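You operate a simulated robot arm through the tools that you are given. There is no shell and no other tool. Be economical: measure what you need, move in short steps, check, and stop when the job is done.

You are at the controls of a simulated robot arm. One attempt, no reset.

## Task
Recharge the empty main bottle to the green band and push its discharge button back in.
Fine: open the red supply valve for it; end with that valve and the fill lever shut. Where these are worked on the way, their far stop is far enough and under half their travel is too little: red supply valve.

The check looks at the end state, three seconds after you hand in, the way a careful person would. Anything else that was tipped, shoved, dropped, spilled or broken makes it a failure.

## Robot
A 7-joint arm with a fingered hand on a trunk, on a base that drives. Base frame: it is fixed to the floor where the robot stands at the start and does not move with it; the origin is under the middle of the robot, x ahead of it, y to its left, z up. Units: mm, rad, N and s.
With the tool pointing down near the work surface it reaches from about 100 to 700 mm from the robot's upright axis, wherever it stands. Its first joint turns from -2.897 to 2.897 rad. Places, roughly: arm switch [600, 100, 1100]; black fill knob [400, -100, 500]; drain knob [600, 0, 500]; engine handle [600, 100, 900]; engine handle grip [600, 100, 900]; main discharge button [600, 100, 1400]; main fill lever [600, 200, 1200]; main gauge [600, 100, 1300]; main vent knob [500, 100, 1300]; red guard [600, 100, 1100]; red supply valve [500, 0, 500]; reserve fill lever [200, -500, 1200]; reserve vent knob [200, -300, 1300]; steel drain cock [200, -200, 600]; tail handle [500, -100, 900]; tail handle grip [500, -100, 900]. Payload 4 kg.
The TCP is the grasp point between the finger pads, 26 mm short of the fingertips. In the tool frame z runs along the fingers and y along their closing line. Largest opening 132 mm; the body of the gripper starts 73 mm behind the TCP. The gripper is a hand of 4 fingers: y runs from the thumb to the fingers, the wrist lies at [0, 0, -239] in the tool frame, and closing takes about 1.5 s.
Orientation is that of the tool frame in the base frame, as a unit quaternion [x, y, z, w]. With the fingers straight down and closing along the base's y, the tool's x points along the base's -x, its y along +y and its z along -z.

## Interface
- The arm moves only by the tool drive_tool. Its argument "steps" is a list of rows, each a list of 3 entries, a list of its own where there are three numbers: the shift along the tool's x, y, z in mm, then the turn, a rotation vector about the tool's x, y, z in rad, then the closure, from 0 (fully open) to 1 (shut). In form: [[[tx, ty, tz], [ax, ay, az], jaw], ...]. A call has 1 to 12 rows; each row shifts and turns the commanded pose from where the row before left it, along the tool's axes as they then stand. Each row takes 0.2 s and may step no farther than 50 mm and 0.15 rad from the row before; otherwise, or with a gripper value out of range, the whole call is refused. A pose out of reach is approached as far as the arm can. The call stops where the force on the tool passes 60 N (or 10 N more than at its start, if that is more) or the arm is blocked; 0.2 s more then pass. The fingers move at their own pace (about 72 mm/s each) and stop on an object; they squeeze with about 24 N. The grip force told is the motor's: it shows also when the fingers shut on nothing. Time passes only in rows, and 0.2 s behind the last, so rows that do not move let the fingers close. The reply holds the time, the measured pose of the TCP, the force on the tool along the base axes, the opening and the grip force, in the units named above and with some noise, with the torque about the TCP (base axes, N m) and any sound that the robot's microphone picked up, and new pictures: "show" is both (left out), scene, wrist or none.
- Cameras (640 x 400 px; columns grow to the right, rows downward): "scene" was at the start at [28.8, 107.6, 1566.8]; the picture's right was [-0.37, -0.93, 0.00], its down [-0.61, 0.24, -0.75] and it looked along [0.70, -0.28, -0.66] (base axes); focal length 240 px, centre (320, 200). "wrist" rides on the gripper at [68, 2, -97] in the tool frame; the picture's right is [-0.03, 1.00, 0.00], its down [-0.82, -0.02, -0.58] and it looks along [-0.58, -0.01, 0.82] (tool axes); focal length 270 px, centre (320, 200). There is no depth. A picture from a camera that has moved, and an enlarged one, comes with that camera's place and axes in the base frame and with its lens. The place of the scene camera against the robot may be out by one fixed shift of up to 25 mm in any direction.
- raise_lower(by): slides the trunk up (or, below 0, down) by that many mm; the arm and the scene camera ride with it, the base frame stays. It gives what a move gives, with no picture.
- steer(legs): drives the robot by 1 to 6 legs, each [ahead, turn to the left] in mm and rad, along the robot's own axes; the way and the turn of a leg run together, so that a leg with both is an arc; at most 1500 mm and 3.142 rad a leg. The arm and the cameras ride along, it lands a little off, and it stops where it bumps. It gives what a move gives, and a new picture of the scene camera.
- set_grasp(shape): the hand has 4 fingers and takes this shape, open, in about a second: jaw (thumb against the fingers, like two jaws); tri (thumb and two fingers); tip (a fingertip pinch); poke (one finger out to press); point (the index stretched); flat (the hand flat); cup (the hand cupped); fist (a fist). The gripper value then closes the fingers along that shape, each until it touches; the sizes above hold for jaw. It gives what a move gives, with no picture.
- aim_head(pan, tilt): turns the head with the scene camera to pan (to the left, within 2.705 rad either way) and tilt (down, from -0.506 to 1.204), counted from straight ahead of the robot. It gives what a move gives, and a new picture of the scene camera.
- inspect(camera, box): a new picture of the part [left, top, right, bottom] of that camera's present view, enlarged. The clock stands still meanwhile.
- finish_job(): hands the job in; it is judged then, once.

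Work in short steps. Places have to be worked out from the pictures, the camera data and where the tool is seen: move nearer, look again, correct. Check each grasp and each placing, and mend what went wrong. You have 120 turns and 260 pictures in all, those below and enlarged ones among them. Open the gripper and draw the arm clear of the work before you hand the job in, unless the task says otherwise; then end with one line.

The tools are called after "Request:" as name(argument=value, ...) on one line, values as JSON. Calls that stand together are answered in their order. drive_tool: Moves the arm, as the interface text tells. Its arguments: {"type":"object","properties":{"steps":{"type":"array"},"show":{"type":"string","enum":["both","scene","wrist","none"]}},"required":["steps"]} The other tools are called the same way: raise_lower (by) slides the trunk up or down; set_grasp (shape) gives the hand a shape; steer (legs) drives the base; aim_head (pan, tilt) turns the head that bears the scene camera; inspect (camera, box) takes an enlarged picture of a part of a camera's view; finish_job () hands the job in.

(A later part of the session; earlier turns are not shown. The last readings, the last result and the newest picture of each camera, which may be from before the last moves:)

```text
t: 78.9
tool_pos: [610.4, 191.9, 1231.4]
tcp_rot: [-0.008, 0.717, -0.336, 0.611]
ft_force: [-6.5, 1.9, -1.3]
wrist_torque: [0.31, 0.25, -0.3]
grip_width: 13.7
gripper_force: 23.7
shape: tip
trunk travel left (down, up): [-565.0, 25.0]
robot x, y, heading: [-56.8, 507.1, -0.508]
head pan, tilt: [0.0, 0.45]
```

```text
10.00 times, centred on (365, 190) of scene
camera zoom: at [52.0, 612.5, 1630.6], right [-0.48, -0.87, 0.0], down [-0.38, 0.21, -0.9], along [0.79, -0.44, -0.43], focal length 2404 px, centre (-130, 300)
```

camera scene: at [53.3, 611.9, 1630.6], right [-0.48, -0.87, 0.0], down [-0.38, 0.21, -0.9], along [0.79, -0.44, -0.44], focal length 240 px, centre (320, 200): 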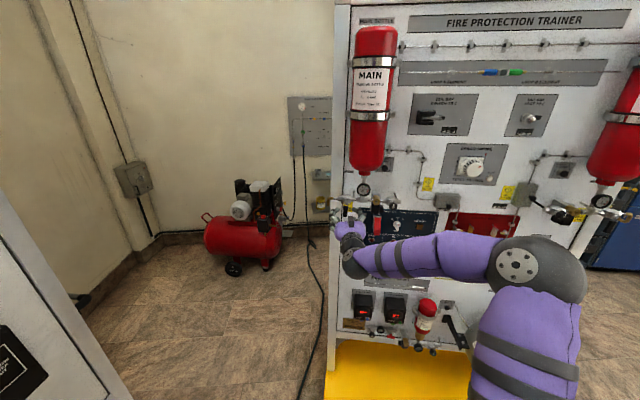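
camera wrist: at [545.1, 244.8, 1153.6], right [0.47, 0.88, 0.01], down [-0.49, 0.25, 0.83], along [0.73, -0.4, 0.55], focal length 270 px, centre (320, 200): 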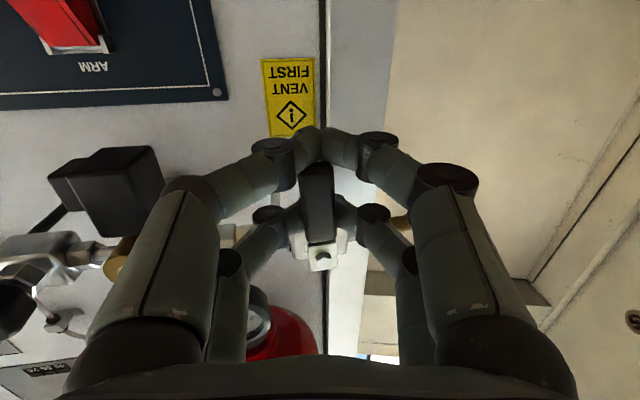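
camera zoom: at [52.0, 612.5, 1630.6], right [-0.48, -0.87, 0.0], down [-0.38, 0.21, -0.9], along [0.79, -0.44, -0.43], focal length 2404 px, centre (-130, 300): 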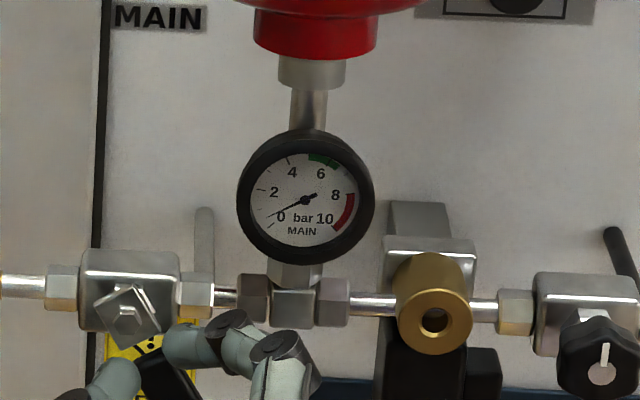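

The needle begins to lift (~0.4 bar). I hold still a second to measure the rate.

Request:
drive_tool(steps=[[[0, 0, 0], [0, 0, 0], 1.0], [[0, 0, 0], [0, 0, 0], 1.0], [[0, 0, 0], [0, 0, 0], 1.0], [[0, 0, 0], [0, 0, 0], 1.0]], show="none")

Request:
inspect(camera="scene", box=[350, 180, 375, 200])

```text
t: 79.9
tool_pos: [612.7, 191.3, 1231.4]
tcp_rot: [-0.006, 0.717, -0.335, 0.612]
ft_force: [-8.2, 3.7, -2.9]
wrist_torque: [0.28, 0.29, -0.37]
grip_width: 13.3
gripper_force: 23.6
shape: tip
trunk travel left (down, up): [-565.0, 25.0]
robot x, y, heading: [-63.3, 508.3, -0.502]
head pan, tilt: [0.0, 0.45]
```

```text
16.00 times, centred on (362, 190) of scene
camera zoom: at [51.9, 612.5, 1630.6], right [-0.48, -0.87, 0.0], down [-0.38, 0.21, -0.9], along [0.79, -0.44, -0.43], focal length 3846 px, centre (-360, 360)
```

zoom: 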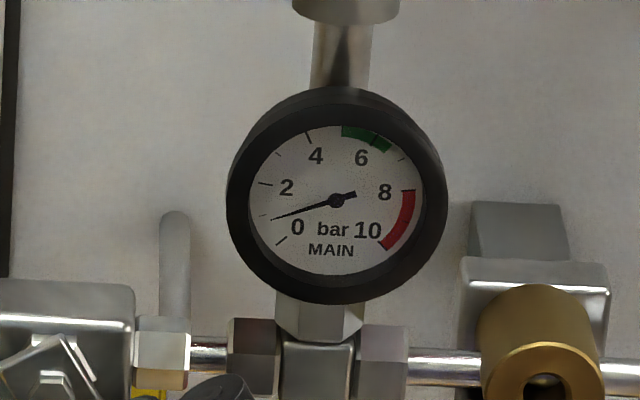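

About 0.9 bar, rising ~0.5 bar/s — a comfortable rate; green runs about 5.3–6.8. I hold and check repeatedly.

Request:
drive_tool(steps=[[[0, 0, 0], [0, 0, 0], 1.0], [[0, 0, 0], [0, 0, 0], 1.0], [[0, 0, 0], [0, 0, 0], 1.0], [[0, 0, 0], [0, 0, 0], 1.0], [[0, 0, 0], [0, 0, 0], 1.0], [[0, 0, 0], [0, 0, 0], 1.0], [[0, 0, 0], [0, 0, 0], 1.0], [[0, 0, 0], [0, 0, 0], 1.0], [[0, 0, 0], [0, 0, 0], 1.0], [[0, 0, 0], [0, 0, 0], 1.0]], show="none")

Request:
inspect(camera="scene", box=[350, 180, 375, 200])

```text
t: 82.1
tool_pos: [611.5, 192.1, 1231.2]
tcp_rot: [-0.009, 0.717, -0.336, 0.611]
ft_force: [-9.1, 4.4, -5.1]
wrist_torque: [0.28, 0.36, -0.38]
grip_width: 13.4
gripper_force: 23.8
shape: tip
trunk travel left (down, up): [-565.0, 25.0]
robot x, y, heading: [-60.8, 510.0, -0.505]
head pan, tilt: [0.0, 0.45]
```

```text
16.00 times, centred on (362, 190) of scene
camera zoom: at [51.9, 612.4, 1630.6], right [-0.48, -0.87, 0.0], down [-0.38, 0.21, -0.9], along [0.79, -0.44, -0.43], focal length 3846 px, centre (-360, 360)
```

zoom: 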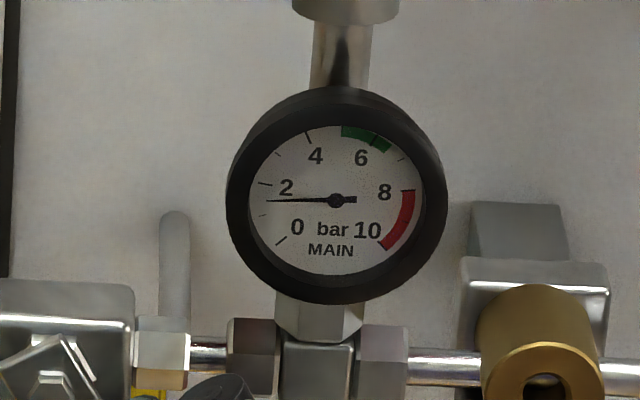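

Request:
drive_tool(steps=[[[0, 0, 0], [0, 0, 0], 1.0], [[0, 0, 0], [0, 0, 0], 1.0], [[0, 0, 0], [0, 0, 0], 1.0], [[0, 0, 0], [0, 0, 0], 1.0], [[0, 0, 0], [0, 0, 0], 1.0], [[0, 0, 0], [0, 0, 0], 1.0], [[0, 0, 0], [0, 0, 0], 1.0], [[0, 0, 0], [0, 0, 0], 1.0], [[0, 0, 0], [0, 0, 0], 1.0], [[0, 0, 0], [0, 0, 0], 1.0], [[0, 0, 0], [0, 0, 0], 1.0], [[0, 0, 0], [0, 0, 0], 1.0]], show="none")

Request:
drive_tool(steps=[[[0, 0, 0], [0, 0, 0], 1.0], [[0, 0, 0], [0, 0, 0], 1.0], [[0, 0, 0], [0, 0, 0], 1.0], [[0, 0, 0], [0, 0, 0], 1.0], [[0, 0, 0], [0, 0, 0], 1.0], [[0, 0, 0], [0, 0, 0], 1.0], [[0, 0, 0], [0, 0, 0], 1.0], [[0, 0, 0], [0, 0, 0], 1.0]], show="none")

Request:
inspect(camera="scene", box=[350, 180, 375, 200])

```text
t: 84.7
tool_pos: [611.5, 191.8, 1231.8]
tcp_rot: [-0.008, 0.717, -0.335, 0.611]
ft_force: [-8.4, 3.0, -4.4]
wrist_torque: [0.28, 0.37, -0.35]
grip_width: 13.8
gripper_force: 24.0
shape: tip
trunk travel left (down, up): [-565.0, 25.0]
robot x, y, heading: [-58.6, 505.1, -0.507]
head pan, tilt: [0.0, 0.45]
```

```text
t: 86.5
tool_pos: [611.2, 191.8, 1231.0]
tcp_rot: [-0.008, 0.717, -0.335, 0.612]
ft_force: [-9.6, 2.7, -4.2]
wrist_torque: [0.25, 0.35, -0.38]
grip_width: 13.4
gripper_force: 23.7
shape: tip
trunk travel left (down, up): [-565.0, 25.0]
robot x, y, heading: [-56.3, 508.4, -0.506]
head pan, tilt: [0.0, 0.45]
```

```text
16.00 times, centred on (362, 190) of scene
camera zoom: at [52.0, 612.4, 1630.6], right [-0.48, -0.87, 0.0], down [-0.38, 0.21, -0.9], along [0.79, -0.44, -0.43], focal length 3846 px, centre (-360, 360)
```

zoom: 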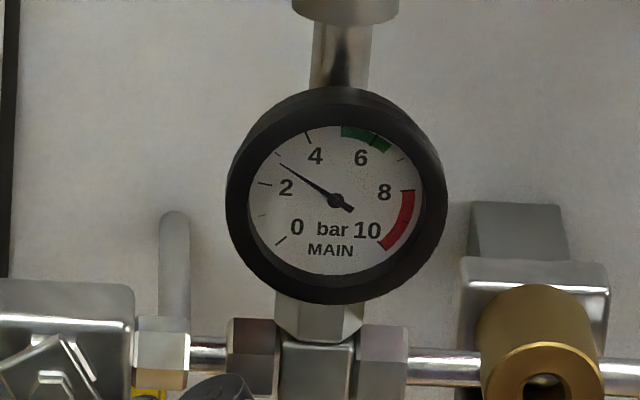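

About 2.85 bar at t=86.5 (≈0.28 bar/s). Green spans ~5–6.5; I hold about 8 s more and then check.

Request:
drive_tool(steps=[[[0, 0, 0], [0, 0, 0], 1.0], [[0, 0, 0], [0, 0, 0], 1.0], [[0, 0, 0], [0, 0, 0], 1.0], [[0, 0, 0], [0, 0, 0], 1.0], [[0, 0, 0], [0, 0, 0], 1.0], [[0, 0, 0], [0, 0, 0], 1.0], [[0, 0, 0], [0, 0, 0], 1.0], [[0, 0, 0], [0, 0, 0], 1.0], [[0, 0, 0], [0, 0, 0], 1.0], [[0, 0, 0], [0, 0, 0], 1.0], [[0, 0, 0], [0, 0, 0], 1.0], [[0, 0, 0], [0, 0, 0], 1.0]], show="none")

Request:
drive_tool(steps=[[[0, 0, 0], [0, 0, 0], 1.0], [[0, 0, 0], [0, 0, 0], 1.0], [[0, 0, 0], [0, 0, 0], 1.0], [[0, 0, 0], [0, 0, 0], 1.0], [[0, 0, 0], [0, 0, 0], 1.0], [[0, 0, 0], [0, 0, 0], 1.0], [[0, 0, 0], [0, 0, 0], 1.0], [[0, 0, 0], [0, 0, 0], 1.0], [[0, 0, 0], [0, 0, 0], 1.0], [[0, 0, 0], [0, 0, 0], 1.0], [[0, 0, 0], [0, 0, 0], 1.0], [[0, 0, 0], [0, 0, 0], 1.0]], show="none")

Request:
inspect(camera="scene", box=[350, 180, 375, 200])

```text
t: 89.1
tool_pos: [613.1, 192.1, 1231.7]
tcp_rot: [-0.008, 0.716, -0.336, 0.611]
ft_force: [-9.7, 3.2, -4.8]
wrist_torque: [0.27, 0.35, -0.37]
grip_width: 13.6
gripper_force: 23.9
shape: tip
trunk travel left (down, up): [-565.0, 25.0]
robot x, y, heading: [-58.9, 508.2, -0.506]
head pan, tilt: [0.0, 0.45]
```

```text
t: 91.7
tool_pos: [611.5, 192.0, 1230.9]
tcp_rot: [-0.008, 0.717, -0.335, 0.611]
ft_force: [-9.9, 4.2, -5.8]
wrist_torque: [0.24, 0.34, -0.35]
grip_width: 13.5
gripper_force: 24.0
shape: tip
trunk travel left (down, up): [-565.0, 25.0]
robot x, y, heading: [-60.9, 505.0, -0.509]
head pan, tilt: [0.0, 0.45]
```

```text
16.00 times, centred on (362, 190) of scene
camera zoom: at [52.0, 612.4, 1630.6], right [-0.48, -0.87, 0.0], down [-0.38, 0.21, -0.9], along [0.79, -0.44, -0.43], focal length 3846 px, centre (-360, 360)
```

zoom: 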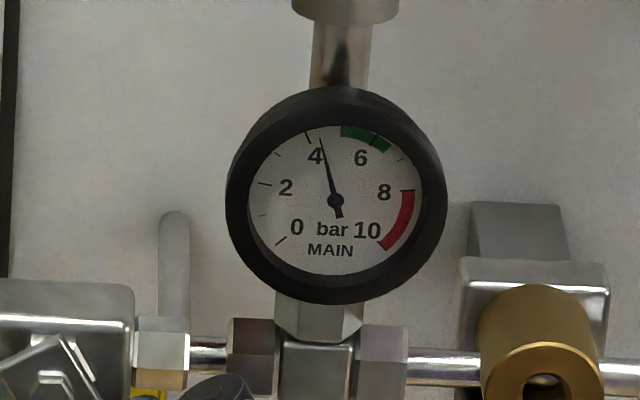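

About 4.4 bar. I hold another 3.6 s and check.

Request:
drive_tool(steps=[[[0, 0, 0], [0, 0, 0], 1.0], [[0, 0, 0], [0, 0, 0], 1.0], [[0, 0, 0], [0, 0, 0], 1.0], [[0, 0, 0], [0, 0, 0], 1.0], [[0, 0, 0], [0, 0, 0], 1.0], [[0, 0, 0], [0, 0, 0], 1.0], [[0, 0, 0], [0, 0, 0], 1.0], [[0, 0, 0], [0, 0, 0], 1.0], [[0, 0, 0], [0, 0, 0], 1.0], [[0, 0, 0], [0, 0, 0], 1.0], [[0, 0, 0], [0, 0, 0], 1.0], [[0, 0, 0], [0, 0, 0], 1.0]], show="none")

Request:
drive_tool(steps=[[[0, 0, 0], [0, 0, 0], 1.0], [[0, 0, 0], [0, 0, 0], 1.0], [[0, 0, 0], [0, 0, 0], 1.0], [[0, 0, 0], [0, 0, 0], 1.0]], show="none")

Request:
inspect(camera="scene", box=[350, 180, 375, 200])

```text
t: 94.3
tool_pos: [612.1, 192.0, 1231.5]
tcp_rot: [-0.008, 0.717, -0.335, 0.612]
ft_force: [-9.5, 3.9, -6.0]
wrist_torque: [0.23, 0.34, -0.41]
grip_width: 13.8
gripper_force: 23.7
shape: tip
trunk travel left (down, up): [-565.0, 25.0]
robot x, y, heading: [-57.7, 509.8, -0.509]
head pan, tilt: [0.0, 0.45]
```

```text
t: 95.3
tool_pos: [611.1, 192.3, 1231.6]
tcp_rot: [-0.008, 0.717, -0.336, 0.611]
ft_force: [-9.7, 3.5, -4.0]
wrist_torque: [0.24, 0.37, -0.34]
grip_width: 13.9
gripper_force: 23.9
shape: tip
trunk travel left (down, up): [-565.0, 25.0]
robot x, y, heading: [-59.9, 510.5, -0.507]
head pan, tilt: [0.0, 0.45]
```

```text
16.00 times, centred on (362, 190) of scene
camera zoom: at [52.0, 612.4, 1630.6], right [-0.48, -0.87, 0.0], down [-0.38, 0.21, -0.9], along [0.79, -0.44, -0.43], focal length 3846 px, centre (-360, 360)
```

zoom: 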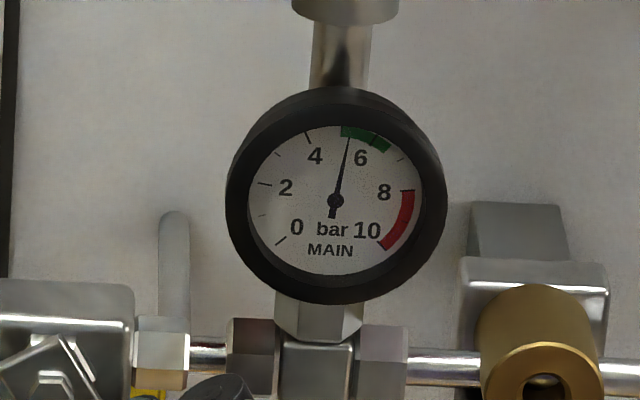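

Needle just entered green (~5.3). I hold 0.4 s more and swing the lever back to vertical, slightly pressing onto its stop.

Request:
drive_tool(steps=[[[0, 0, 0], [0, 0, 0], 1.0], [[0, 0, 0], [0, 0, 0], 1.0], [[0, 3.4, 0], [0, 0, 0.1], 1.0], [[0, 3.4, 0], [0, 0, 0.1], 1.0], [[0, 3.4, 0], [0, 0, 0.1], 1.0], [[0, 3.4, 0], [0, 0, 0.1], 1.0], [[0, 3.4, 0], [0, 0, 0.1], 1.0], [[0, 3.0, 0], [0, 0, 0.08], 1.0], [[0, 0, 0], [0, 0, 0], 1.0]], show="none")

Request:
inspect(camera="scene", box=[335, 175, 385, 215])

```text
t: 97.3
tool_pos: [622.2, 207.0, 1227.1]
tcp_rot: [0.198, 0.688, -0.146, 0.683]
ft_force: [10.5, -8.1, 9.7]
wrist_torque: [-0.23, -0.19, -0.13]
grip_width: 13.0
gripper_force: 24.0
shape: tip
trunk travel left (down, up): [-565.0, 25.0]
robot x, y, heading: [-58.3, 506.5, -0.513]
head pan, tilt: [0.0, 0.45]
```

```text
10.00 times, centred on (360, 195) of scene
camera zoom: at [53.8, 611.3, 1630.7], right [-0.48, -0.87, 0.0], down [-0.38, 0.21, -0.9], along [0.79, -0.44, -0.44], focal length 2404 px, centre (-80, 250)
```

zoom: 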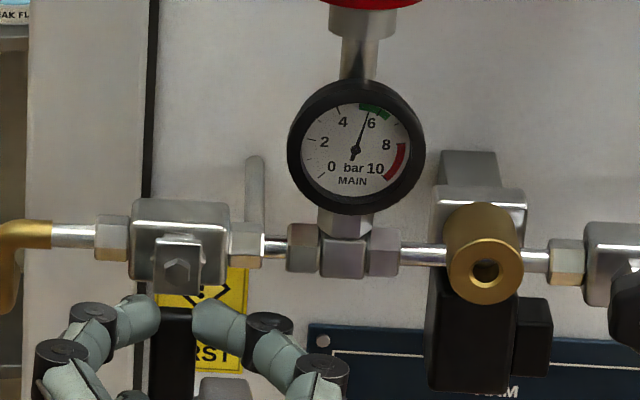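

Lever is vertical at its stop again. I check the needle holds and where in the green it is.

Request:
drive_tool(steps=[[[0, 0, 0], [0, 0, 0], 1.0], [[0, 0, 0], [0, 0, 0], 1.0], [[0, 0, 0], [0, 0, 0], 1.0], [[0, 0, 0], [0, 0, 0], 1.0], [[0, 0, 0], [0, 0, 0], 1.0], [[0, 0, 0], [0, 0, 0], 1.0], [[0, 0, 0], [0, 0, 0], 1.0], [[0, 0, 0], [0, 0, 0], 1.0]], show="none")

Request:
inspect(camera="scene", box=[356, 182, 370, 196])

```text
t: 99.1
tool_pos: [622.7, 207.5, 1225.9]
tcp_rot: [0.198, 0.688, -0.147, 0.682]
ft_force: [13.8, -8.3, 17.3]
wrist_torque: [-0.29, -0.33, -0.06]
grip_width: 13.0
gripper_force: 24.4
shape: tip
trunk travel left (down, up): [-565.0, 25.0]
robot x, y, heading: [-55.8, 510.0, -0.508]
head pan, tilt: [0.0, 0.45]
```

```text
16.00 times, centred on (363, 189) of scene
camera zoom: at [53.6, 611.5, 1630.6], right [-0.49, -0.87, 0.0], down [-0.38, 0.21, -0.9], along [0.79, -0.44, -0.44], focal length 3846 px, centre (-368, 376)
```

zoom: 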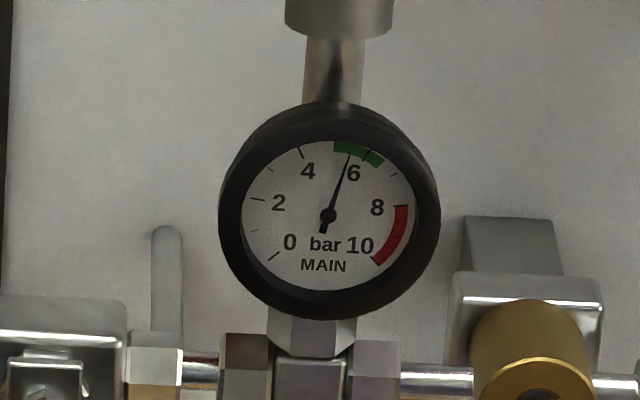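

Pressure steady at ~5.5 bar in the green. I release the lever, back off, and take the "point" shape to look at it for the button.

Request:
drive_tool(steps=[[[0, 0, 0], [0, 0, 0], 0.65], [[0, 0, 0], [0, 0, 0], 0.65], [[0, 0, 0], [0, 0, 0], 0.65], [[0, 0, 0], [0, 0, 0], 0.65], [[0, 0, -30], [0, 0, 0], 0.65], [[0, 0, -40], [0, 0, -0.08], 0.65], [[0, 0, -40], [0, 0, 0], 0.65], [[0, -40, -20], [0, 0, 0], 0.65], [[0, -40, 0], [0, 0, 0], 0.65]], show="none")

Request:
set_grasp(shape="point")

Request:
drive_tool(steps=[[[0, 0, 0], [0, 0, 0], 0], [[0, 0, 0], [0, 0, 0], 0]])

Request:
inspect(camera="scene", box=[330, 140, 450, 260])

```text
t: 101.1
tool_pos: [466.6, 199.3, 1229.7]
tcp_rot: [0.17, 0.697, -0.173, 0.675]
ft_force: [0.6, 0.1, 0.2]
wrist_torque: [0.03, 0.02, 0.02]
grip_width: 45.8
gripper_force: 0.1
shape: tip
trunk travel left (down, up): [-565.0, 25.0]
robot x, y, heading: [-58.7, 505.8, -0.502]
head pan, tilt: [0.0, 0.45]
```

```text
t: 102.0
tool_pos: [467.5, 199.9, 1230.9]
tcp_rot: [0.17, 0.696, -0.173, 0.676]
ft_force: [0.2, -0.5, -0.7]
wrist_torque: [0.0, -0.03, -0.01]
grip_width: 0.0
gripper_force: 0.1
shape: point
trunk travel left (down, up): [-565.0, 25.0]
robot x, y, heading: [-56.2, 508.7, -0.503]
head pan, tilt: [0.0, 0.45]
```

```text
t: 102.6
tool_pos: [467.8, 198.9, 1230.7]
tcp_rot: [0.171, 0.696, -0.174, 0.676]
ft_force: [-0.9, 0.4, -0.8]
wrist_torque: [-0.03, 0.02, 0.0]
grip_width: 0.0
gripper_force: 0.1
shape: point
trunk travel left (down, up): [-565.0, 25.0]
robot x, y, heading: [-57.8, 510.2, -0.504]
head pan, tilt: [0.0, 0.45]
camera scene: at [53.1, 612.0, 1630.6], right [-0.48, -0.87, 0.0], down [-0.38, 0.21, -0.9], along [0.79, -0.44, -0.44], focal length 240 px, centre (320, 200)
camera wrist: at [380.6, 246.0, 1164.3], right [0.47, 0.88, 0.01], down [-0.49, 0.25, 0.83], along [0.73, -0.4, 0.55], focal length 270 px, centre (320, 200)
```

scene: 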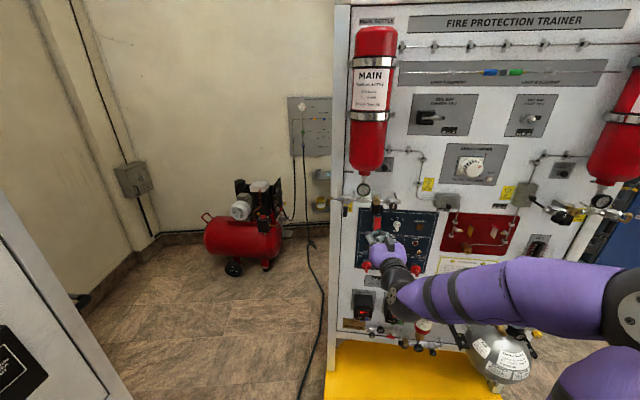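
wrist: 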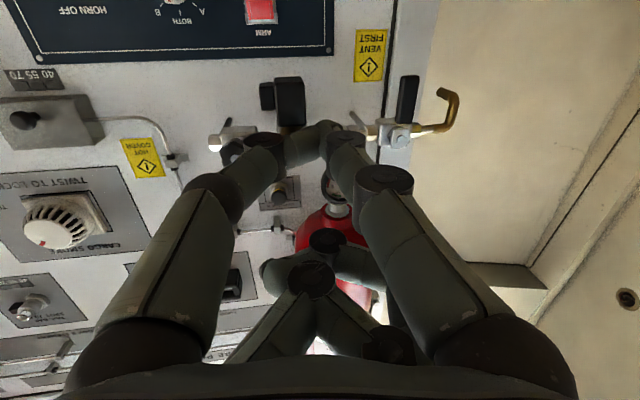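

```text
3.33 times, centred on (390, 200) of scene
camera zoom: at [53.1, 612.0, 1630.6], right [-0.48, -0.87, 0.0], down [-0.38, 0.21, -0.9], along [0.79, -0.44, -0.44], focal length 801 px, centre (87, 200)
```

zoom: 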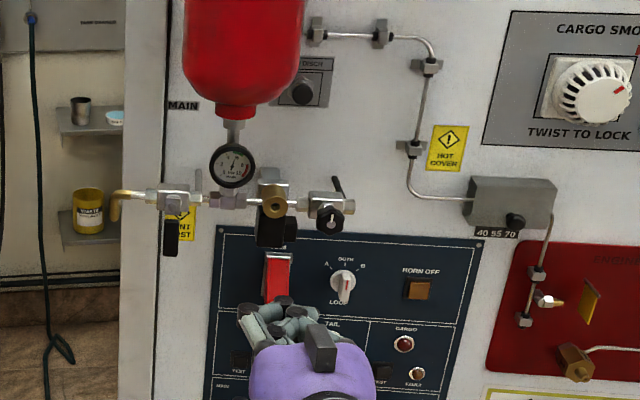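

In "point" two lower fingers meet at a tip about 14 mm below the tool axis. The button is at ≈ (640, 37, 1367), just right of the bottle, so I go right and up and yaw the hand 0.4 rad to come in from the right, clear of the bottle.

Request:
drive_tool(steps=[[[0, -33, 0], [0, 0, 0], 0], [[0, -34, 0], [0, 0, 0], 0], [[0, -34, 0], [0, 0, 0], 0], [[-40, 0, 0], [0, 0, 0], 0], [[-40, 0, 0], [0, 0, 0], 0], [[-40, 0, 0], [0, 0, 0], 0], [[-30, 0, 0], [0, 0, 0], 0], [[0, 0, 0], [-0.14, 0, 0], 0], [[0, 0, 0], [-0.14, 0, 0], 0], [[0, 0, 0], [-0.12, 0, 0], 0]])

```text
t: 104.8
tool_pos: [425.6, 107.7, 1382.8]
tcp_rot: [0.032, 0.717, -0.032, 0.696]
ft_force: [-0.3, 0.6, -0.7]
wrist_torque: [0.01, 0.02, -0.01]
grip_width: 0.1
gripper_force: 0.1
shape: point
trunk travel left (down, up): [-565.0, 25.0]
robot x, y, heading: [-60.9, 507.0, -0.503]
head pan, tilt: [0.0, 0.45]
camera scene: at [52.5, 610.0, 1630.7], right [-0.49, -0.87, 0.0], down [-0.38, 0.21, -0.9], along [0.79, -0.44, -0.44], focal length 240 px, centre (320, 200)
camera wrist: at [326.7, 118.0, 1316.1], right [0.09, 1.0, 0.02], down [-0.55, 0.03, 0.83], along [0.83, -0.09, 0.55], focal length 270 px, centre (320, 200)
```

scene: 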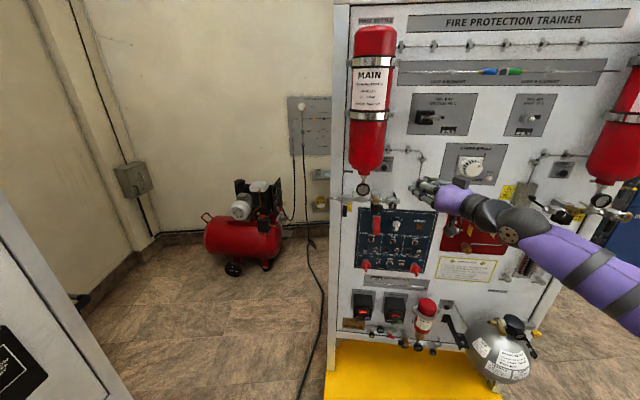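
wrist: 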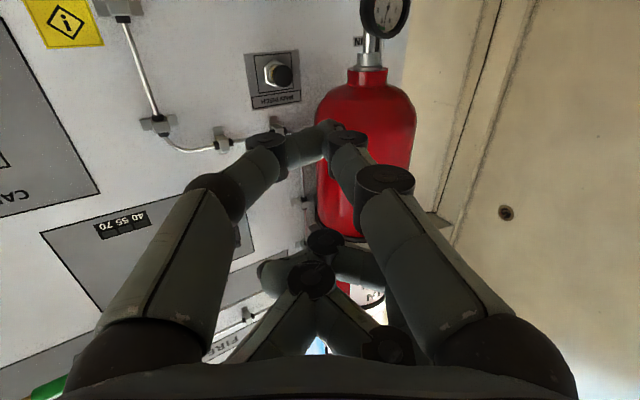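

Button now triangulates to (646, 40, 1365). I shift right to line the fingertip up and go forward, stopping ~40 mm short.

Request:
drive_tool(steps=[[[0, -27, 0], [0, 0, 0], 0], [[0, -26, 10], [0, 0, 0], 0], [[0, 0, 40], [0, 0, 0], 0], [[0, 0, 40], [0, 0, 0], 0], [[0, 0, 40], [0, 0, 0], 0], [[0, 0, 20], [0, 0, 0], 0]])

Request:
inspect(camera="scene", box=[350, 130, 440, 210])

```text
t: 106.2
tool_pos: [569.8, 44.1, 1376.4]
tcp_rot: [0.033, 0.718, -0.033, 0.695]
ft_force: [0.1, 0.1, -0.1]
wrist_torque: [0.01, 0.0, -0.02]
grip_width: 0.0
gripper_force: 0.0
shape: point
trunk travel left (down, up): [-565.0, 25.0]
robot x, y, heading: [-59.3, 508.2, -0.508]
head pan, tilt: [0.0, 0.45]
camera scene: at [53.4, 612.1, 1630.5], right [-0.48, -0.87, 0.0], down [-0.38, 0.21, -0.9], along [0.79, -0.44, -0.44], focal length 240 px, centre (320, 200)
camera wrist: at [471.6, 54.1, 1310.7], right [0.09, 1.0, 0.02], down [-0.55, 0.03, 0.83], along [0.83, -0.09, 0.55], focal length 270 px, centre (320, 200)
```

scene: 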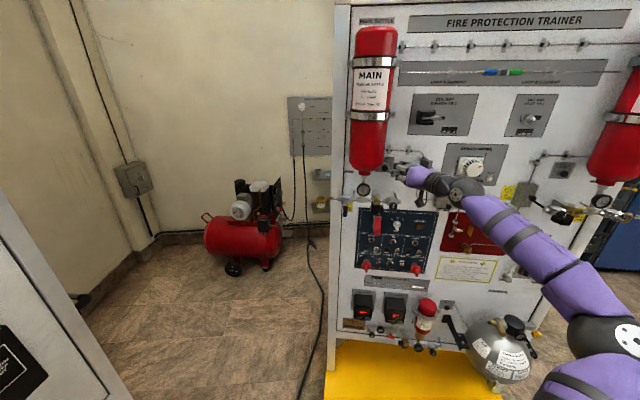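
wrist: 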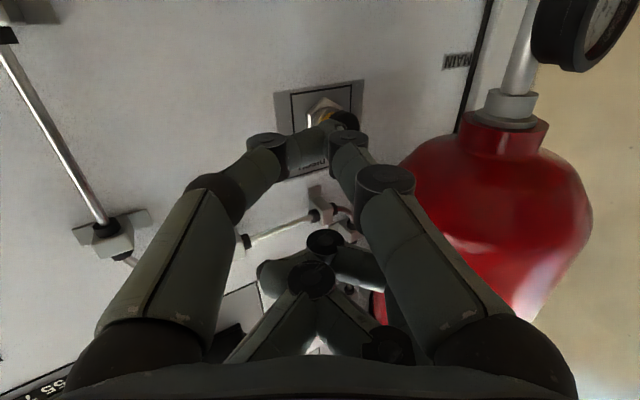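

```text
5.00 times, centred on (395, 170) of scene
camera zoom: at [53.4, 612.1, 1630.5], right [-0.48, -0.87, 0.0], down [-0.38, 0.21, -0.9], along [0.79, -0.44, -0.44], focal length 1202 px, centre (-55, 350)
```

zoom: 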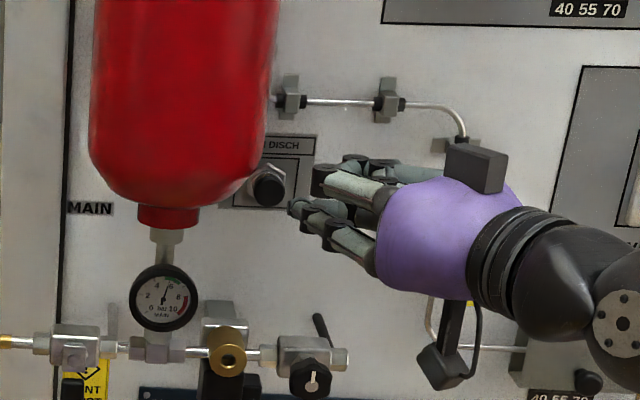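

The fingertip is nearly aligned; button slightly left and above the tip. I correct by 5 mm left and up and advance to contact.

Request:
drive_tool(steps=[[[-6, 5, 15], [0, 0, 0], 0], [[0, 0, 12], [0, 0, 0], 0], [[0, 0, 6], [0, 0, 0], 0]], show="wrist")

Request:
inspect(camera="scene", box=[360, 145, 410, 190])

```text
t: 107.2
tool_pos: [594.4, 46.9, 1383.9]
tcp_rot: [0.032, 0.719, -0.032, 0.694]
ft_force: [-44.4, 15.6, -3.9]
wrist_torque: [0.26, 0.83, 0.79]
grip_width: 0.1
gripper_force: 0.1
shape: point
trunk travel left (down, up): [-565.0, 25.0]
robot x, y, heading: [-58.9, 506.7, -0.504]
head pan, tilt: [0.0, 0.45]
stopped in row 3: the force on the tool passed its limit at 61 N (the readings are from after the stop); the commanded pose is now the measured one
camera wrist: at [495.8, 57.1, 1318.5], right [0.09, 1.0, 0.02], down [-0.55, 0.03, 0.83], along [0.83, -0.09, 0.55], focal length 270 px, centre (320, 200)
```

wrist: 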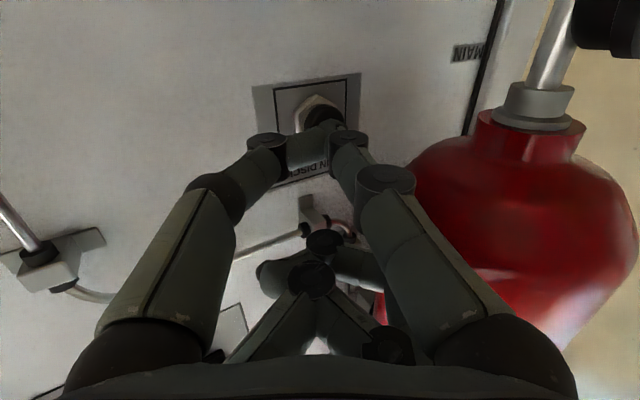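

```text
8.89 times, centred on (385, 168) of scene
camera zoom: at [44.7, 614.7, 1631.1], right [-0.48, -0.87, 0.0], down [-0.38, 0.21, -0.9], along [0.79, -0.44, -0.43], focal length 2137 px, centre (-258, 489)
```

zoom: 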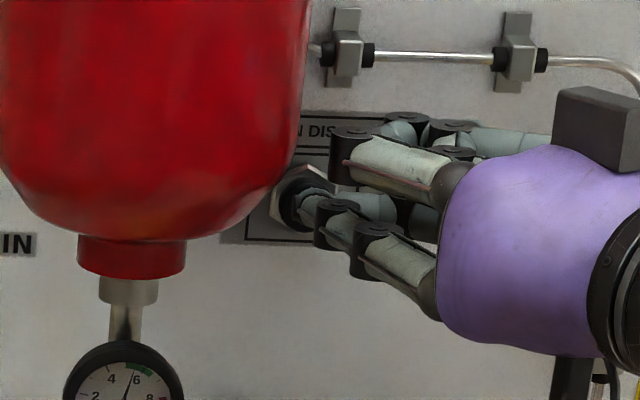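

The push met 61 N and no yellow shows now. I back off and check the button.

Request:
drive_tool(steps=[[[0, 0, -25], [0, 0, 0], 0], [[0, 0, -40], [0, 0, 0], 0], [[0, 0, -40], [0, 0, 0], 0], [[0, -20, -40], [0, 0, 0], 0]], show="none")

Request:
inspect(camera="wrist", box=[200, 20, 360, 130])

Request:
inspect(camera="scene", box=[340, 145, 420, 220])

```text
t: 108.2
tool_pos: [454.9, 39.2, 1382.9]
tcp_rot: [0.033, 0.719, -0.033, 0.694]
ft_force: [-0.2, 0.3, 0.6]
wrist_torque: [-0.01, -0.01, 0.01]
grip_width: 0.1
gripper_force: 0.1
shape: point
trunk travel left (down, up): [-565.0, 25.0]
robot x, y, heading: [-60.2, 508.2, -0.506]
head pan, tilt: [0.0, 0.45]
```

```text
3.64 times, centred on (280, 75) of wrist
camera zoom: at [355.7, 48.2, 1318.6], right [0.09, 1.0, 0.02], down [-0.55, 0.03, 0.84], along [0.83, -0.09, 0.55], focal length 983 px, centre (466, 654)
```

zoom: 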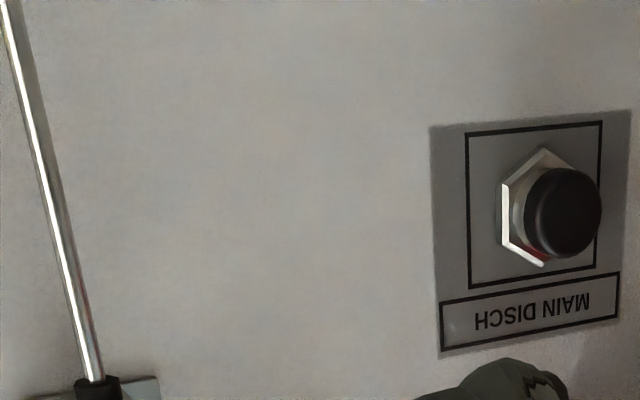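

```text
5.33 times, centred on (380, 182) of scene
camera zoom: at [52.3, 612.1, 1630.7], right [-0.48, -0.87, 0.0], down [-0.38, 0.21, -0.9], along [0.79, -0.44, -0.43], focal length 1282 px, centre (0, 293)
```

zoom: 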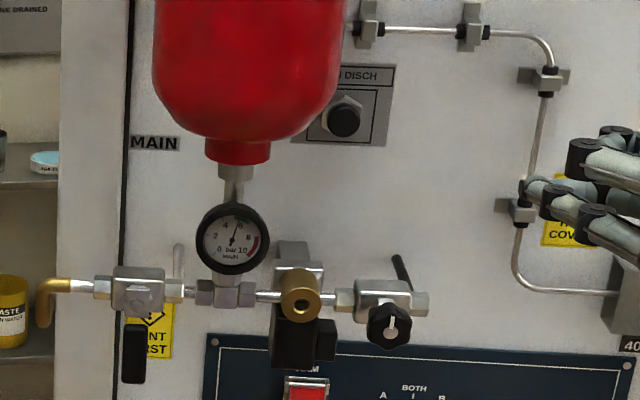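

Button is in. I recheck the gauge for a leak before closing the supply.

Request:
inspect(camera="scene", box=[356, 182, 370, 196])

Request:
inspect(camera="scene", box=[530, 150, 640, 230])

```text
16.00 times, centred on (363, 189) of scene
camera zoom: at [52.3, 612.1, 1630.7], right [-0.48, -0.87, 0.0], down [-0.38, 0.21, -0.9], along [0.79, -0.44, -0.43], focal length 3846 px, centre (-368, 376)
```

zoom: 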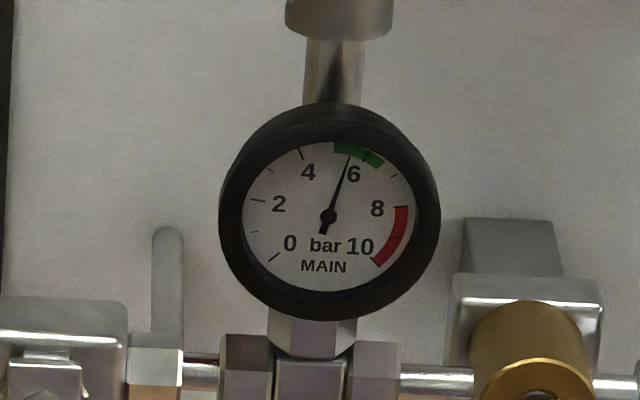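

```text
5.00 times, centred on (585, 190) of scene
camera zoom: at [52.3, 612.1, 1630.7], right [-0.48, -0.87, 0.0], down [-0.38, 0.21, -0.9], along [0.79, -0.44, -0.43], focal length 1202 px, centre (-1005, 250)
```

zoom: 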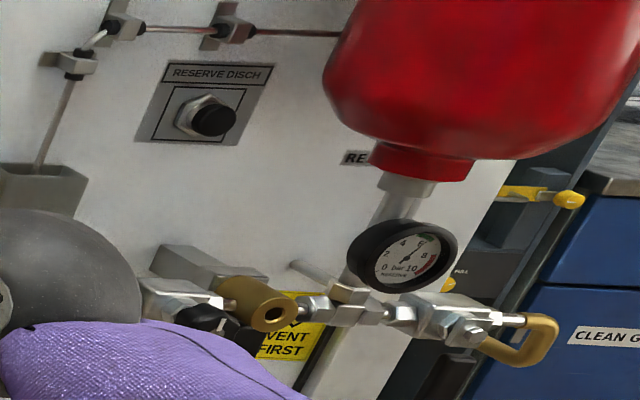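

Pressure holds. Now the supply: I unyaw, retreat, set the tip pinch and lower the trunk.

Request:
drive_tool(steps=[[[0, 0, -40], [0.14, 0, 0], 0], [[0, 0, -40], [0.14, 0, 0], 0], [[0, 0, -40], [0.12, 0, 0], 0]], show="none")

Request:
set_grasp(shape="tip")

Request:
raise_lower(by=-400)

Request:
raise_lower(by=-140)

Request:
aim_head(pan=0.0, tilt=0.6)

```text
t: 109.0
tool_pos: [340.0, 65.9, 1387.5]
tcp_rot: [0.17, 0.698, -0.172, 0.674]
ft_force: [0.1, -0.4, 0.6]
wrist_torque: [-0.01, 0.02, -0.01]
grip_width: 0.1
gripper_force: 0.1
shape: point
trunk travel left (down, up): [-565.0, 25.0]
robot x, y, heading: [-59.2, 509.8, -0.507]
head pan, tilt: [0.0, 0.45]
```

```text
t: 109.9
tool_pos: [340.2, 64.9, 1388.0]
tcp_rot: [0.17, 0.697, -0.174, 0.674]
ft_force: [-0.6, 0.6, -0.5]
wrist_torque: [-0.01, -0.01, -0.01]
grip_width: 131.8
gripper_force: 0.1
shape: tip
trunk travel left (down, up): [-565.0, 25.0]
robot x, y, heading: [-62.4, 509.9, -0.508]
head pan, tilt: [0.0, 0.45]
```

```text
t: 113.7
tool_pos: [338.7, 64.3, 988.3]
tcp_rot: [0.169, 0.698, -0.173, 0.674]
ft_force: [-1.1, -0.5, -0.3]
wrist_torque: [-0.02, 0.0, 0.0]
grip_width: 132.0
gripper_force: 0.0
shape: tip
trunk travel left (down, up): [-165.0, 425.0]
robot x, y, heading: [-57.8, 508.2, -0.511]
head pan, tilt: [0.0, 0.45]
```

```text
t: 115.4
tool_pos: [339.7, 65.4, 848.1]
tcp_rot: [0.171, 0.697, -0.174, 0.674]
ft_force: [0.0, -0.2, -0.1]
wrist_torque: [0.0, -0.03, -0.03]
grip_width: 132.0
gripper_force: 0.0
shape: tip
trunk travel left (down, up): [-25.0, 565.0]
robot x, y, heading: [-59.8, 506.8, -0.511]
head pan, tilt: [0.0, 0.45]
```

```text
t: 116.1
tool_pos: [340.1, 64.6, 848.4]
tcp_rot: [0.171, 0.698, -0.175, 0.674]
ft_force: [0.6, 0.9, -0.1]
wrist_torque: [0.01, 0.01, 0.03]
grip_width: 131.6
gripper_force: 0.0
shape: tip
trunk travel left (down, up): [-25.0, 565.0]
robot x, y, heading: [-60.5, 506.9, -0.505]
head pan, tilt: [0.0, 0.6]
camera scene: at [49.6, 613.9, 1077.1], right [-0.48, -0.87, 0.0], down [-0.49, 0.27, -0.83], along [0.72, -0.4, -0.56], focal length 240 px, centre (320, 200)
```

scene: 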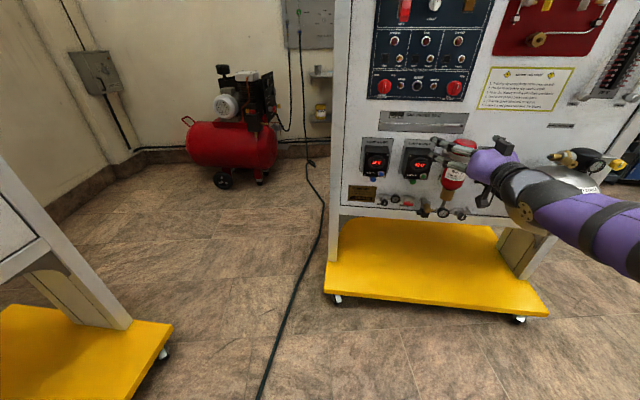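

Request:
drive_tool(steps=[[[42, 0, 0], [0, 0, 0], 0.6], [[42, 0, 0], [0, 0, 0], 0.6], [[42, 0, 0], [0, 0, 0], 0.6], [[42, 0, 0], [0, 0, 0], 0.6], [[32, 0, 15], [0, 0, 0], 0.6], [[27, 3, 20], [0, 0, 0], 0.6], [[27, 3, 20], [0, 0, 0], 0.6], [[27, 3, 20], [0, 0, 0], 0.6], [[27, 3, 20], [0, 0, 0], 0.6]])

```text
t: 118.1
tool_pos: [417.8, 31.4, 536.1]
tcp_rot: [0.17, 0.699, -0.174, 0.672]
ft_force: [0.0, 0.5, 0.1]
wrist_torque: [-0.01, 0.01, -0.01]
grip_width: 53.2
gripper_force: 0.0
shape: tip
trunk travel left (down, up): [-25.0, 565.0]
robot x, y, heading: [-59.9, 506.9, -0.504]
head pan, tilt: [0.0, 0.6]
camera scene: at [49.5, 614.0, 1077.1], right [-0.48, -0.87, 0.0], down [-0.49, 0.27, -0.83], along [0.72, -0.4, -0.56], focal length 240 px, centre (320, 200)
camera wrist: at [331.1, 77.5, 471.2], right [0.47, 0.88, 0.01], down [-0.49, 0.25, 0.83], along [0.73, -0.4, 0.55], focal length 270 px, centre (320, 200)
```

scene: 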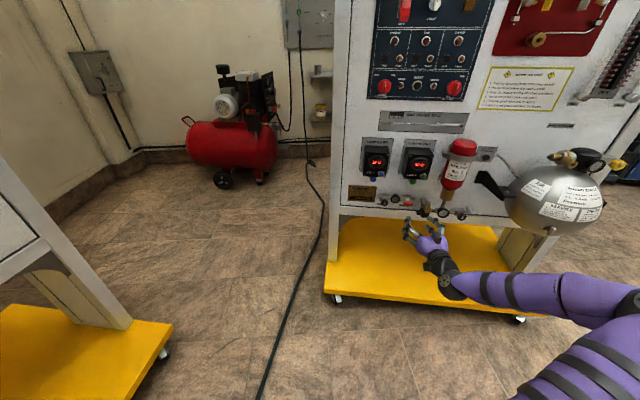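
wrist: 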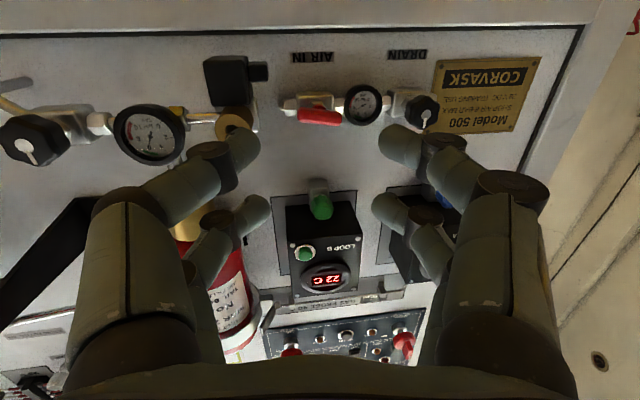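

I roll the hand -1.3 rad to match the level handle.

Request:
drive_tool(steps=[[[0, 0, 0], [0, 0, -0.145], 0.65], [[0, 0, 0], [0, 0, -0.145], 0.65], [[0, 0, 0], [0, 0, -0.145], 0.65], [[0, 0, 0], [0, 0, -0.145], 0.65], [[0, 0, 0], [0, 0, -0.145], 0.65], [[0, 0, 0], [0, 0, -0.145], 0.65], [[0, 0, 0], [0, 0, -0.145], 0.65], [[0, 0, 0], [0, 0, -0.145], 0.65], [[0, 0, 0], [0, 0, -0.145], 0.65]])

```text
t: 120.1
tool_pos: [414.7, 23.4, 549.0]
tcp_rot: [-0.29, 0.658, -0.545, 0.431]
ft_force: [-0.1, -0.1, -0.1]
wrist_torque: [0.0, -0.05, 0.0]
grip_width: 46.3
gripper_force: 0.1
shape: tip
out of reach, approached as far as the arm can: row 9
trunk travel left (down, up): [-25.0, 565.0]
robot x, y, heading: [-60.2, 507.0, -0.506]
head pan, tilt: [0.0, 0.6]
camera scene: at [49.8, 613.7, 1077.0], right [-0.48, -0.87, 0.0], down [-0.49, 0.27, -0.82], along [0.72, -0.4, -0.57], focal length 240 px, centre (320, 200)
camera wrist: at [297.3, 10.0, 533.0], right [0.1, 0.26, -0.96], down [-0.14, 0.96, 0.25], along [0.99, 0.11, 0.13], focal length 270 px, centre (320, 200)
```

scene: 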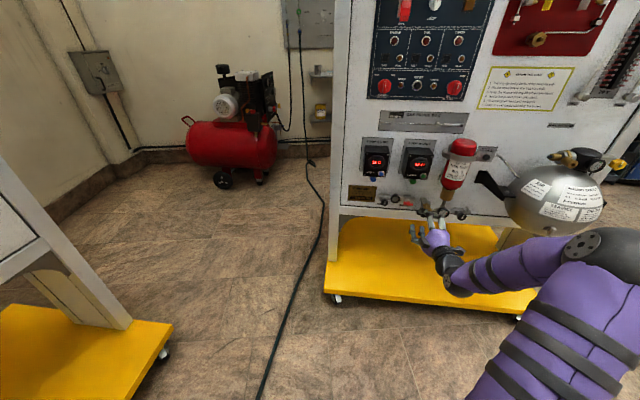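
wrist: 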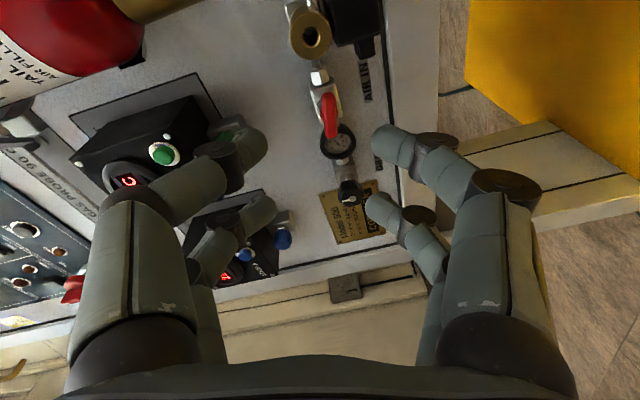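

Handle lies straight ahead. I advance 85 mm with small corrections and look.

Request:
drive_tool(steps=[[[-3, 3, 30], [0, 0, 0], 0.65], [[-2, 3, 30], [0, 0, 0], 0.65], [[-2, 3, 25], [0, 0, 0], 0.65]])

Request:
inspect(camera="scene", box=[395, 185, 445, 220])

```text
t: 120.9
tool_pos: [488.5, -15.2, 549.6]
tcp_rot: [-0.289, 0.658, -0.545, 0.432]
ft_force: [0.5, 1.3, 0.5]
wrist_torque: [-0.03, -0.02, 0.01]
grip_width: 46.4
gripper_force: 0.0
shape: tip
out of reach, approached as far as the arm can: row 1, 2
trunk travel left (down, up): [-25.0, 565.0]
robot x, y, heading: [-59.4, 508.6, -0.502]
head pan, tilt: [0.0, 0.6]
camera scene: at [49.5, 613.9, 1077.1], right [-0.48, -0.87, 0.0], down [-0.49, 0.27, -0.83], along [0.72, -0.4, -0.56], focal length 240 px, centre (320, 200)
camera wrist: at [372.3, -28.1, 532.3], right [0.1, 0.26, -0.96], down [-0.14, 0.96, 0.25], along [0.99, 0.11, 0.13], focal length 270 px, centre (320, 200)
```

scene: 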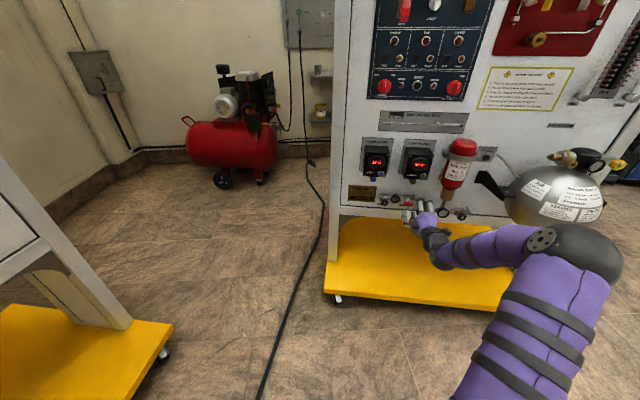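
wrist: 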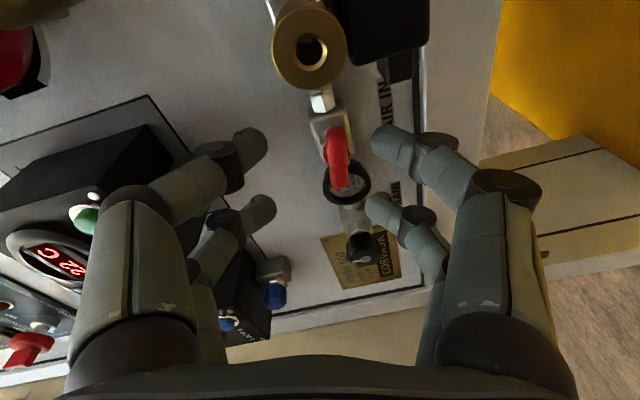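

```text
11.43 times, centred on (420, 202) of scene
camera zoom: at [49.5, 613.9, 1077.1], right [-0.48, -0.87, 0.0], down [-0.49, 0.27, -0.83], along [0.72, -0.4, -0.56], focal length 2747 px, centre (-823, 171)
```

zoom: 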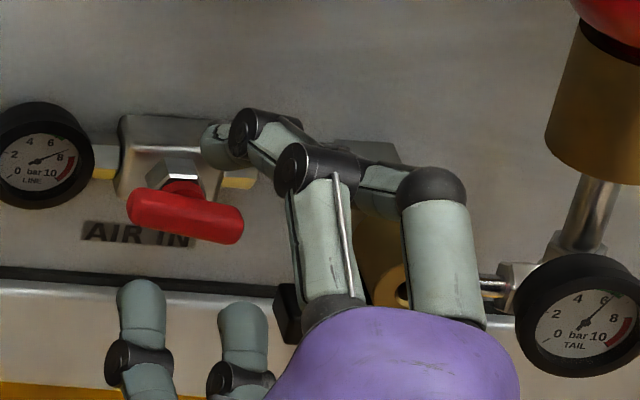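

I correct 12 mm downwards, 5 mm left and go in to pinch the level handle.

Request:
drive_tool(steps=[[[-5, 12, 5], [0, 0, 0], 0.65], [[0, 0, 16], [0, 0, 0], 0.65], [[0, 0, 16], [0, 0, 0], 0.65]], show="wrist")

Request:
inspect(camera="scene", box=[395, 185, 445, 220])

```text
t: 121.7
tool_pos: [522.5, -33.5, 543.2]
tcp_rot: [-0.29, 0.657, -0.545, 0.432]
ft_force: [-0.1, 1.1, 0.3]
wrist_torque: [-0.01, 0.02, 0.0]
grip_width: 46.4
gripper_force: 0.2
shape: tip
out of reach, approached as far as the arm can: row 1
trunk travel left (down, up): [-25.0, 565.0]
robot x, y, heading: [-60.4, 506.5, -0.508]
head pan, tilt: [0.0, 0.6]
camera wrist: at [405.1, -46.2, 527.3], right [0.1, 0.26, -0.96], down [-0.14, 0.96, 0.25], along [0.99, 0.11, 0.13], focal length 270 px, centre (320, 200)
```

wrist: 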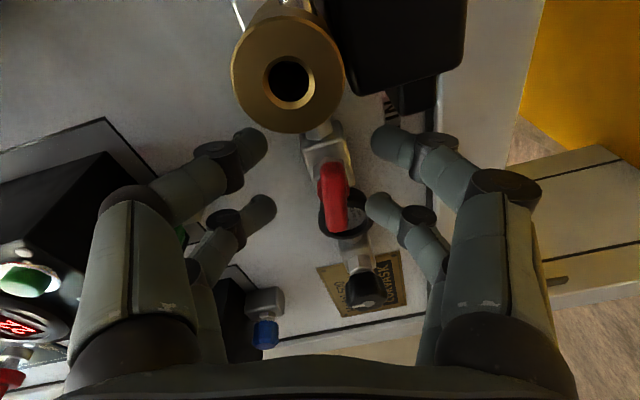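

```text
11.43 times, centred on (420, 202) of scene
camera zoom: at [49.6, 613.8, 1077.0], right [-0.48, -0.87, 0.0], down [-0.49, 0.27, -0.82], along [0.72, -0.4, -0.57], focal length 2747 px, centre (-823, 171)
```

zoom: 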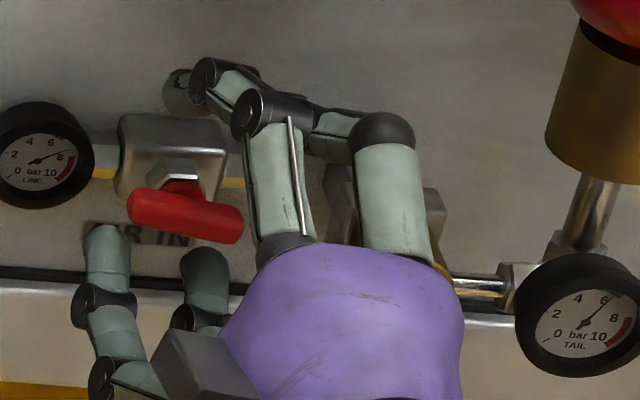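

Request:
drive_tool(steps=[[[-7, 5, 0], [0, 0, 0.03], 0.65], [[0, 0, 0], [0, 0, 0], 0.85], [[0, 0, 0], [0, 0, 0], 1.0], [[0, 0, 0], [0, 0, 0], 1.0], [[0, 0, 0], [0, 0, 0], 1.0]], show="wrist")

Request:
inspect(camera="scene", box=[395, 185, 445, 220])

```text
t: 122.9
tool_pos: [526.8, -24.4, 540.9]
tcp_rot: [-0.28, 0.662, -0.539, 0.439]
ft_force: [9.0, -4.0, 0.9]
wrist_torque: [-0.09, -0.09, -0.51]
grip_width: 5.9
gripper_force: 24.2
shape: tip
trunk travel left (down, up): [-25.0, 565.0]
robot x, y, heading: [-59.4, 509.2, -0.505]
head pan, tilt: [0.0, 0.6]
camera wrist: at [409.4, -38.0, 521.6], right [0.12, 0.28, -0.95], down [-0.14, 0.95, 0.27], along [0.98, 0.1, 0.15], focal length 270 px, centre (320, 200)
```

wrist: 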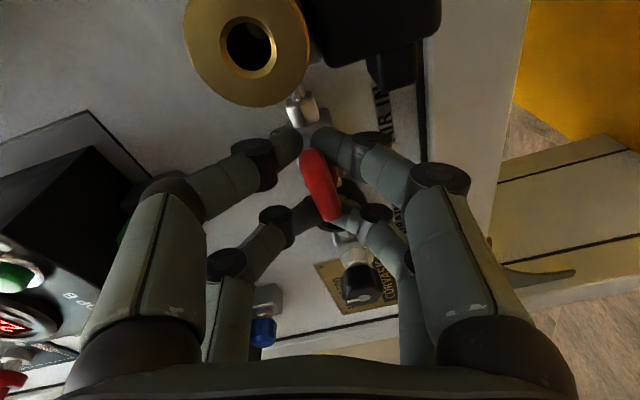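

```text
11.43 times, centred on (420, 202) of scene
camera zoom: at [50.0, 613.7, 1077.0], right [-0.48, -0.87, 0.0], down [-0.49, 0.27, -0.82], along [0.72, -0.4, -0.57], focal length 2747 px, centre (-823, 171)
```

zoom: 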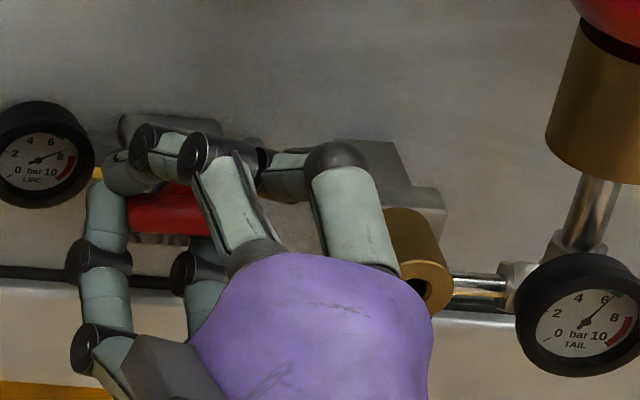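

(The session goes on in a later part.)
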